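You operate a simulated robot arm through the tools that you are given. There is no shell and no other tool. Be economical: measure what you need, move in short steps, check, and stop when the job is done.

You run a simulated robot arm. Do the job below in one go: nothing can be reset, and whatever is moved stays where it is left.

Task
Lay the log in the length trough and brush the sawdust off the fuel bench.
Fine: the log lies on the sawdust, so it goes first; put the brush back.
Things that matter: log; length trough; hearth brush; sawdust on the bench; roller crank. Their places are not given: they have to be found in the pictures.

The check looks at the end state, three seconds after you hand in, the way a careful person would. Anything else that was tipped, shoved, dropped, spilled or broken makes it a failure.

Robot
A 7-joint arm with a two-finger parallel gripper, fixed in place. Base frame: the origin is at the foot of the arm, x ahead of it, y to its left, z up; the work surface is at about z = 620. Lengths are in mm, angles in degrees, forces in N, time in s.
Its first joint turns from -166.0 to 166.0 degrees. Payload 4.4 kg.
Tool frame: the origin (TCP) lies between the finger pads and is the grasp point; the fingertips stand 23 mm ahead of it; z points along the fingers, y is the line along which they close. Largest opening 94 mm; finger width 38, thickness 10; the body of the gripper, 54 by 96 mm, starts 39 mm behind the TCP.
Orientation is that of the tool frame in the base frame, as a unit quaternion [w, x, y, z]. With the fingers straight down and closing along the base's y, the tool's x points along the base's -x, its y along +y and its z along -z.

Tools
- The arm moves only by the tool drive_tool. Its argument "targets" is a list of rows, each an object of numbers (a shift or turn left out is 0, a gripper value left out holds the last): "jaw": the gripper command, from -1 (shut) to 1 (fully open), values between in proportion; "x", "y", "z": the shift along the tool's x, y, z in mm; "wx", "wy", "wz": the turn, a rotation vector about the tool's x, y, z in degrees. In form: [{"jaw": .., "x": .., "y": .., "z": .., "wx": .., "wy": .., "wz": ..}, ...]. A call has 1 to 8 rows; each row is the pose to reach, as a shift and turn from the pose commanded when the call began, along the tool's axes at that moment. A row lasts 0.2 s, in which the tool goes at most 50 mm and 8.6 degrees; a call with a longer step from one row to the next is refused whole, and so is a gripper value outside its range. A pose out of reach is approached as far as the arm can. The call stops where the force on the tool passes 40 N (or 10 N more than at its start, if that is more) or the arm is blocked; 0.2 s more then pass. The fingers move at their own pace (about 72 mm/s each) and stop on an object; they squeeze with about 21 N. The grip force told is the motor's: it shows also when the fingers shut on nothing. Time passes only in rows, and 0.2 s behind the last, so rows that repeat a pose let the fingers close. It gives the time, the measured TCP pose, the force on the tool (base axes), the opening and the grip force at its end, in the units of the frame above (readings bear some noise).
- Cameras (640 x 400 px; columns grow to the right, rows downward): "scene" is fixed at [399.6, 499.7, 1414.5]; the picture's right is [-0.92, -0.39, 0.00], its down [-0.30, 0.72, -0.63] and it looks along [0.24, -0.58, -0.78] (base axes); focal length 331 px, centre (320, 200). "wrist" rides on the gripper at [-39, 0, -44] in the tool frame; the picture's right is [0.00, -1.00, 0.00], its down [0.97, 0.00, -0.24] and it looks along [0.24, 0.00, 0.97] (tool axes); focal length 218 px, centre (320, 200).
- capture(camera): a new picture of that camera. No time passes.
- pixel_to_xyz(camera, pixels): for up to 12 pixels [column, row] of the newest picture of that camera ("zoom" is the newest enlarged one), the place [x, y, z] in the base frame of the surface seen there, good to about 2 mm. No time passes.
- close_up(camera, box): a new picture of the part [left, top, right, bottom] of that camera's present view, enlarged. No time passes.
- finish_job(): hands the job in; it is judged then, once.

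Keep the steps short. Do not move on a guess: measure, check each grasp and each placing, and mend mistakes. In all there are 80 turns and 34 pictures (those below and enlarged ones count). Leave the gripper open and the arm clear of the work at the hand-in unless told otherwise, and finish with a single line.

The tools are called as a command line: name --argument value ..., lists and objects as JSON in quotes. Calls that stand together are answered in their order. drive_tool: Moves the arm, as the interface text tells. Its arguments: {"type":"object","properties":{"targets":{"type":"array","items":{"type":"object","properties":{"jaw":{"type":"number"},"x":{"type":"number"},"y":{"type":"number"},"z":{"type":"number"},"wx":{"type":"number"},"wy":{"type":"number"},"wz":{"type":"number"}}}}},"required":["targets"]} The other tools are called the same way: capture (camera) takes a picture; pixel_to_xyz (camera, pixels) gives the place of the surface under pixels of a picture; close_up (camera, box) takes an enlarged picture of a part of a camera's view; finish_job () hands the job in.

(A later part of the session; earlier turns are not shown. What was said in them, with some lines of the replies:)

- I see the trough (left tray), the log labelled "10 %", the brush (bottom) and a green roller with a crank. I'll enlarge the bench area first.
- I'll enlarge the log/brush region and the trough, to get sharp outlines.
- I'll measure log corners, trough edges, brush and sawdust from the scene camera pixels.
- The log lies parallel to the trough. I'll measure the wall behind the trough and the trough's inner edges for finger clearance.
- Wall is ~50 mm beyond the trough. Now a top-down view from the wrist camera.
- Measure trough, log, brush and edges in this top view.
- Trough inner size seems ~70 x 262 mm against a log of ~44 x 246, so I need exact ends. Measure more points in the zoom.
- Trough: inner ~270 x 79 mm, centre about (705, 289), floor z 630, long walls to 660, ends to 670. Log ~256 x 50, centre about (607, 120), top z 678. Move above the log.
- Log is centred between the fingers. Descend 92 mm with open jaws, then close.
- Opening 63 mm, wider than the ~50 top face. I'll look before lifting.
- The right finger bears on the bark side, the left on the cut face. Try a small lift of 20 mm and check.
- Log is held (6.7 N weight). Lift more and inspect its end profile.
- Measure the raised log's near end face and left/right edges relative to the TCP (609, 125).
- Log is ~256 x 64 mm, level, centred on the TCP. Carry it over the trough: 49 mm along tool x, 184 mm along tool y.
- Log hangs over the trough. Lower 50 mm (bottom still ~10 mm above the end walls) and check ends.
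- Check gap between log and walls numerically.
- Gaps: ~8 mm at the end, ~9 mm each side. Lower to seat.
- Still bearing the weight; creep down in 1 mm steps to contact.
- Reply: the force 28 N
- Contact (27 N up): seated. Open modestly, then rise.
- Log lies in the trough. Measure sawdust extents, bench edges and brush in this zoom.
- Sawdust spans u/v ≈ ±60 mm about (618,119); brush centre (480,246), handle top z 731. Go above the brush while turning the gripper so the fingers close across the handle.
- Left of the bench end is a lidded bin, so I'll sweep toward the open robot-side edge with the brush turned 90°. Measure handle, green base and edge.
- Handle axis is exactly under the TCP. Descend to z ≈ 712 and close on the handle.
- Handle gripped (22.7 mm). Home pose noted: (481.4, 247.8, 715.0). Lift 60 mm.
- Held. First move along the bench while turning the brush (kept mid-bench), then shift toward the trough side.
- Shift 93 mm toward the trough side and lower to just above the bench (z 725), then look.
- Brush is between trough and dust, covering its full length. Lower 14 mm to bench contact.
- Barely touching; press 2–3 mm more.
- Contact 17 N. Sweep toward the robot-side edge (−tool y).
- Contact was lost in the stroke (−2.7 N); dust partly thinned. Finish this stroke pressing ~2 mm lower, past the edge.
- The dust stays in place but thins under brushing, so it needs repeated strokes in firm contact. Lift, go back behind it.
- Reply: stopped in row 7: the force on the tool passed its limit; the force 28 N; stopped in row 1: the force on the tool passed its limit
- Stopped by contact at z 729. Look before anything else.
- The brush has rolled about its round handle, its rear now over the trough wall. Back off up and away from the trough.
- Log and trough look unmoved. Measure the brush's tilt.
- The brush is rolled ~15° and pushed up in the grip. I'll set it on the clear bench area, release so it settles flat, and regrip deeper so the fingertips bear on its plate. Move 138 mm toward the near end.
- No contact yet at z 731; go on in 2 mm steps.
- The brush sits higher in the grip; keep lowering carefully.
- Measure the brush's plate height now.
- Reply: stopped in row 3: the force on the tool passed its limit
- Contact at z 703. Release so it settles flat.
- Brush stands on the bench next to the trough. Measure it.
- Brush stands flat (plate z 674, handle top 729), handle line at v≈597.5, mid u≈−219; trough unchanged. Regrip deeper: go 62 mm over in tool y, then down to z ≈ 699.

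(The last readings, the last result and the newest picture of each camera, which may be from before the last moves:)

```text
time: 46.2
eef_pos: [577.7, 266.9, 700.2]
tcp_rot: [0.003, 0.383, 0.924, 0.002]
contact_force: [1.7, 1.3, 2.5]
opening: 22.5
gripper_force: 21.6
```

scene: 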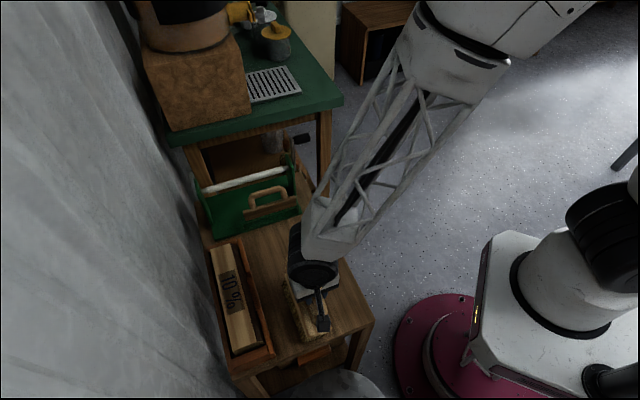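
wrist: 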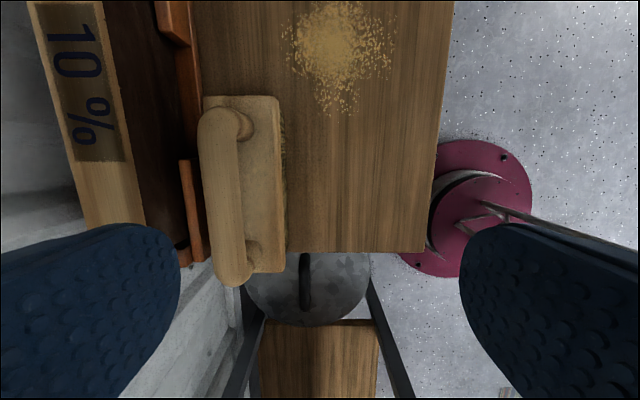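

Regripped. Lift 15 mm, move back 134 mm beside the dust, lower to just touching.

drive_tool --targets '[{"z": -15, "jaw": -1}, {"x": -40, "y": 2, "z": -15}, {"x": -80, "y": 4, "z": -15}, {"x": -115, "y": 4, "z": -15}, {"x": -134, "y": 4, "z": -15}, {"x": -134, "y": 4, "z": -8}, {"x": -134, "y": 4, "z": -3}, {"x": -134, "y": 4, "z": -3}]'

drive_tool --targets '[{"z": 1, "jaw": -1}, {"z": 2}, {"z": 2}]'

```text
time: 48.0
eef_pos: [677.0, 174.4, 701.5]
tcp_rot: [0.003, 0.383, 0.924, 0.002]
contact_force: [0.2, 0.6, -2.9]
opening: 22.3
gripper_force: 21.1
```

```text
time: 48.8
eef_pos: [676.2, 175.2, 699.5]
tcp_rot: [0.002, 0.383, 0.924, 0.002]
contact_force: [0.3, -0.2, -0.8]
opening: 22.2
gripper_force: 21.3
```

Light contact. Add 0.7 mm and sweep the first 60 mm, reading the force.

drive_tool --targets '[{"z": 0.7, "jaw": -1}, {"y": -15, "z": 0.7}, {"y": -30, "z": 0.7}, {"y": -45, "z": 0.7}, {"y": -60, "z": 0.7}]'

drive_tool --targets '[{"y": -15, "z": 0.3, "jaw": -1}, {"y": -30, "z": 0.3}, {"y": -45, "z": 0.3}, {"y": -60, "z": 0.3}]'

```text
time: 50.0
eef_pos: [633.6, 133.1, 699.6]
tcp_rot: [0.002, 0.383, 0.924, 0.001]
contact_force: [3.1, 2.9, 7.4]
opening: 22.4
gripper_force: 20.9
```

```text
time: 50.9
eef_pos: [602.7, 99.5, 699.3]
tcp_rot: [0.004, 0.383, 0.924, 0.003]
contact_force: [0.0, 1.5, 3.0]
opening: 22.2
gripper_force: 21.0
stopped in row 4: the force on the tool passed its limit (the readings are from after the stop); the commanded pose is now the measured one
```

Force spiked briefly; ease up 0.5 mm and carry on to the edge.

drive_tool --targets '[{"y": -5, "z": -0.4, "jaw": -1}, {"y": -20, "z": -0.4}, {"y": -35, "z": -0.4}, {"y": -50, "z": -0.4}, {"y": -65, "z": -0.4}, {"y": -80, "z": -0.4}, {"y": -95, "z": -0.4}, {"y": -110, "z": -0.4}]'

close_up --camera "scene" --box '[190, 180, 370, 330]'

```text
time: 52.7
eef_pos: [525.9, 22.3, 700.3]
tcp_rot: [0.004, 0.383, 0.924, 0.003]
contact_force: [-0.2, 0.1, -2.4]
opening: 22.4
gripper_force: 21.3
```

```text
2.67 times, centred on (280, 255) of scene
```

zoom: 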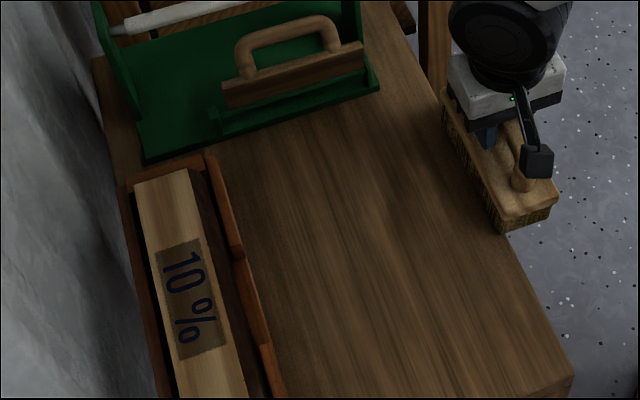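

The dust is gone. Lift and carry the brush home while turning it back.

drive_tool --targets '[{"z": -30, "jaw": -1}, {"z": -60, "x": 5, "y": 20, "wz": -4}, {"z": -60, "x": 30, "y": 40, "wz": -12}, {"z": -60, "x": 60, "y": 60, "wz": -20}, {"z": -60, "x": 90, "y": 80, "wz": -28}, {"z": -60, "x": 125, "y": 100, "wz": -36}, {"z": -60, "x": 160, "y": 115, "wz": -44}, {"z": -60, "x": 190.9, "y": 127.9, "wz": -52}]'

drive_tool --targets '[{"wz": -8, "jaw": -1}, {"wz": -16}, {"wz": -24}, {"wz": -32}, {"wz": -38}, {"wz": -38}]'

close_up --camera "scene" --box '[200, 180, 390, 370]'

```text
time: 54.5
eef_pos: [477.9, 247.1, 757.9]
tcp_rot: [0.005, -0.062, 0.998, 0.001]
contact_force: [0.5, -0.3, -1.6]
opening: 22.3
gripper_force: 21.1
```

```text
time: 55.9
eef_pos: [478.2, 246.9, 759.4]
tcp_rot: [0.005, -0.384, 0.923, 0.0]
contact_force: [-0.5, -0.7, -1.6]
opening: 22.6
gripper_force: 21.5
```

```text
2.11 times, centred on (295, 275) of scene
```

zoom: 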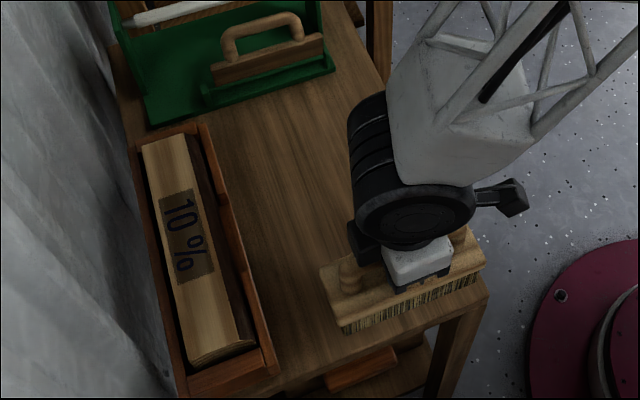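

Bench clean. Measure the brush's corners before lowering.

pixel_to_xyz --camera "zoom" --pixels '[[322, 267], [345, 325], [484, 264], [467, 230], [335, 290], [380, 308], [440, 282], [349, 262], [350, 295], [474, 268], [410, 298], [342, 330]]'

```text
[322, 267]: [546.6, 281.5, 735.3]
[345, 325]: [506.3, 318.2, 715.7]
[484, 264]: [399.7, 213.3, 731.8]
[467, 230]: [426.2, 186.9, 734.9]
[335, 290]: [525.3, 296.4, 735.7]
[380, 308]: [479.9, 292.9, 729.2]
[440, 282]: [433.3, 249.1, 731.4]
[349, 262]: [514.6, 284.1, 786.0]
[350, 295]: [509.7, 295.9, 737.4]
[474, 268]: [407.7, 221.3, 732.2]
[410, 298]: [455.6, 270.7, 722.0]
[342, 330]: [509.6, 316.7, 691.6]
```

Brush is level but 6 mm (u) and 4.5 mm (v) off home; correct and lower to 703.

drive_tool --targets '[{"x": -4.5, "y": -6, "jaw": -1}, {"x": -4.5, "y": -6, "z": 20}, {"x": -4.5, "y": -6, "z": 40}, {"x": -4.5, "y": -6, "z": 52}, {"x": -4.5, "y": -6, "z": 56}, {"x": -4.5, "y": -6, "z": 56}]'

drive_tool --targets '[{"z": 1, "jaw": -1}, {"z": 2}, {"z": 2}]'

```text
time: 57.3
eef_pos: [488.8, 247.8, 704.1]
tcp_rot: [0.005, -0.383, 0.924, -0.001]
contact_force: [1.1, 0.8, -1.9]
opening: 22.4
gripper_force: 20.9
```

```text
time: 58.1
eef_pos: [488.0, 246.0, 700.9]
tcp_rot: [0.005, -0.383, 0.924, -0.001]
contact_force: [-1.0, 0.1, -1.1]
opening: 22.3
gripper_force: 21.3
```

drive_tool --targets '[{"z": 0.5, "jaw": -1}, {"z": 0.8}, {"z": 0.8}]'

drive_tool --targets '[{"jaw": -0.3}, {"jaw": 0}, {"jaw": 0.3}, {"jaw": 0.3}, {"z": -30, "jaw": 0.4}, {"z": -70, "jaw": 1}, {"z": -115, "jaw": 1}, {"z": -150, "jaw": 1}]'

capture --camera "wrist"

```text
time: 58.9
eef_pos: [486.8, 246.5, 699.5]
tcp_rot: [0.005, -0.383, 0.924, -0.001]
contact_force: [-0.7, 0.1, -2.5]
opening: 22.4
gripper_force: 20.7
```

```text
time: 60.7
eef_pos: [486.6, 247.2, 849.9]
tcp_rot: [0.003, -0.382, 0.924, 0.0]
contact_force: [-0.1, -0.6, -0.4]
opening: 94.0
gripper_force: 0.0
```

```text
2 pictures are left
```

wrist: 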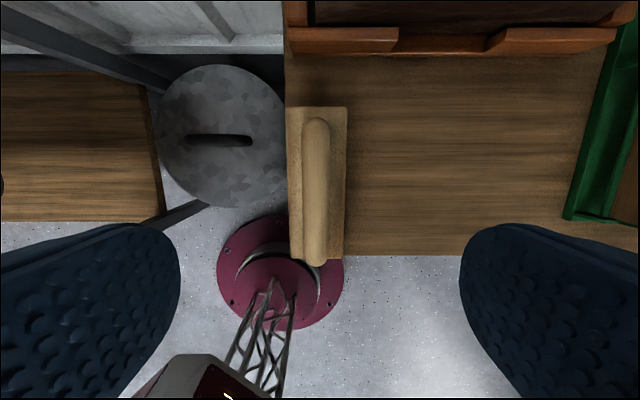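

Brush is back on the bench, dust gone. Verify brush position numerically.

pixel_to_xyz --camera "wrist" --pixels '[[290, 111], [344, 111], [292, 255], [342, 250], [316, 190], [316, 140], [317, 240], [298, 180], [335, 180]]'

```text
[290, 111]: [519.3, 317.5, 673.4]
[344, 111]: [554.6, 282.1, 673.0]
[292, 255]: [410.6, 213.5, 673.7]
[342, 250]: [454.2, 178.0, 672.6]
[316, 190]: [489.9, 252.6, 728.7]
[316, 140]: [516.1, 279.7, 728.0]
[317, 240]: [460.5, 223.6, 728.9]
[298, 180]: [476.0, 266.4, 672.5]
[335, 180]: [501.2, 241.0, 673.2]
```

Brush is within ~3 mm of its original place and flat. Retreat up and away, then a final picture.

drive_tool --targets '[{"z": -40, "jaw": 1}, {"z": -80, "x": 20}, {"z": -110, "x": 50}, {"z": -130, "x": 90}, {"z": -130, "x": 130}, {"z": -130, "x": 150}]'

close_up --camera "scene" --box '[150, 80, 390, 390]'

```text
time: 62.1
eef_pos: [379.7, 137.5, 980.2]
tcp_rot: [0.005, -0.383, 0.924, 0.0]
contact_force: [0.2, -0.9, -0.8]
opening: 93.9
gripper_force: 0.0
```

```text
1.29 times, centred on (270, 235) of scene
```

zoom: 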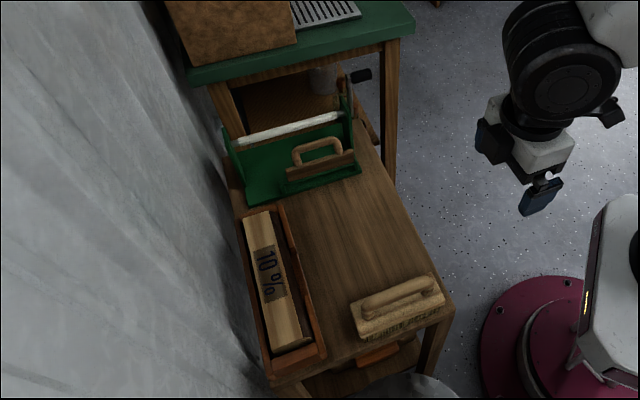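

The log is in the trough, the bench is clean, the brush is home, the crank is untouched and the arm is clear with the gripper open. Handing in.

finish_job

```text
The job is handed in.
```

The log lies in the length trough, the sawdust is off the bench, and the brush is back within about 3 mm of where it was; on the first strokes the brush slipped in the grip and pressed briefly on the trough, which did not move.
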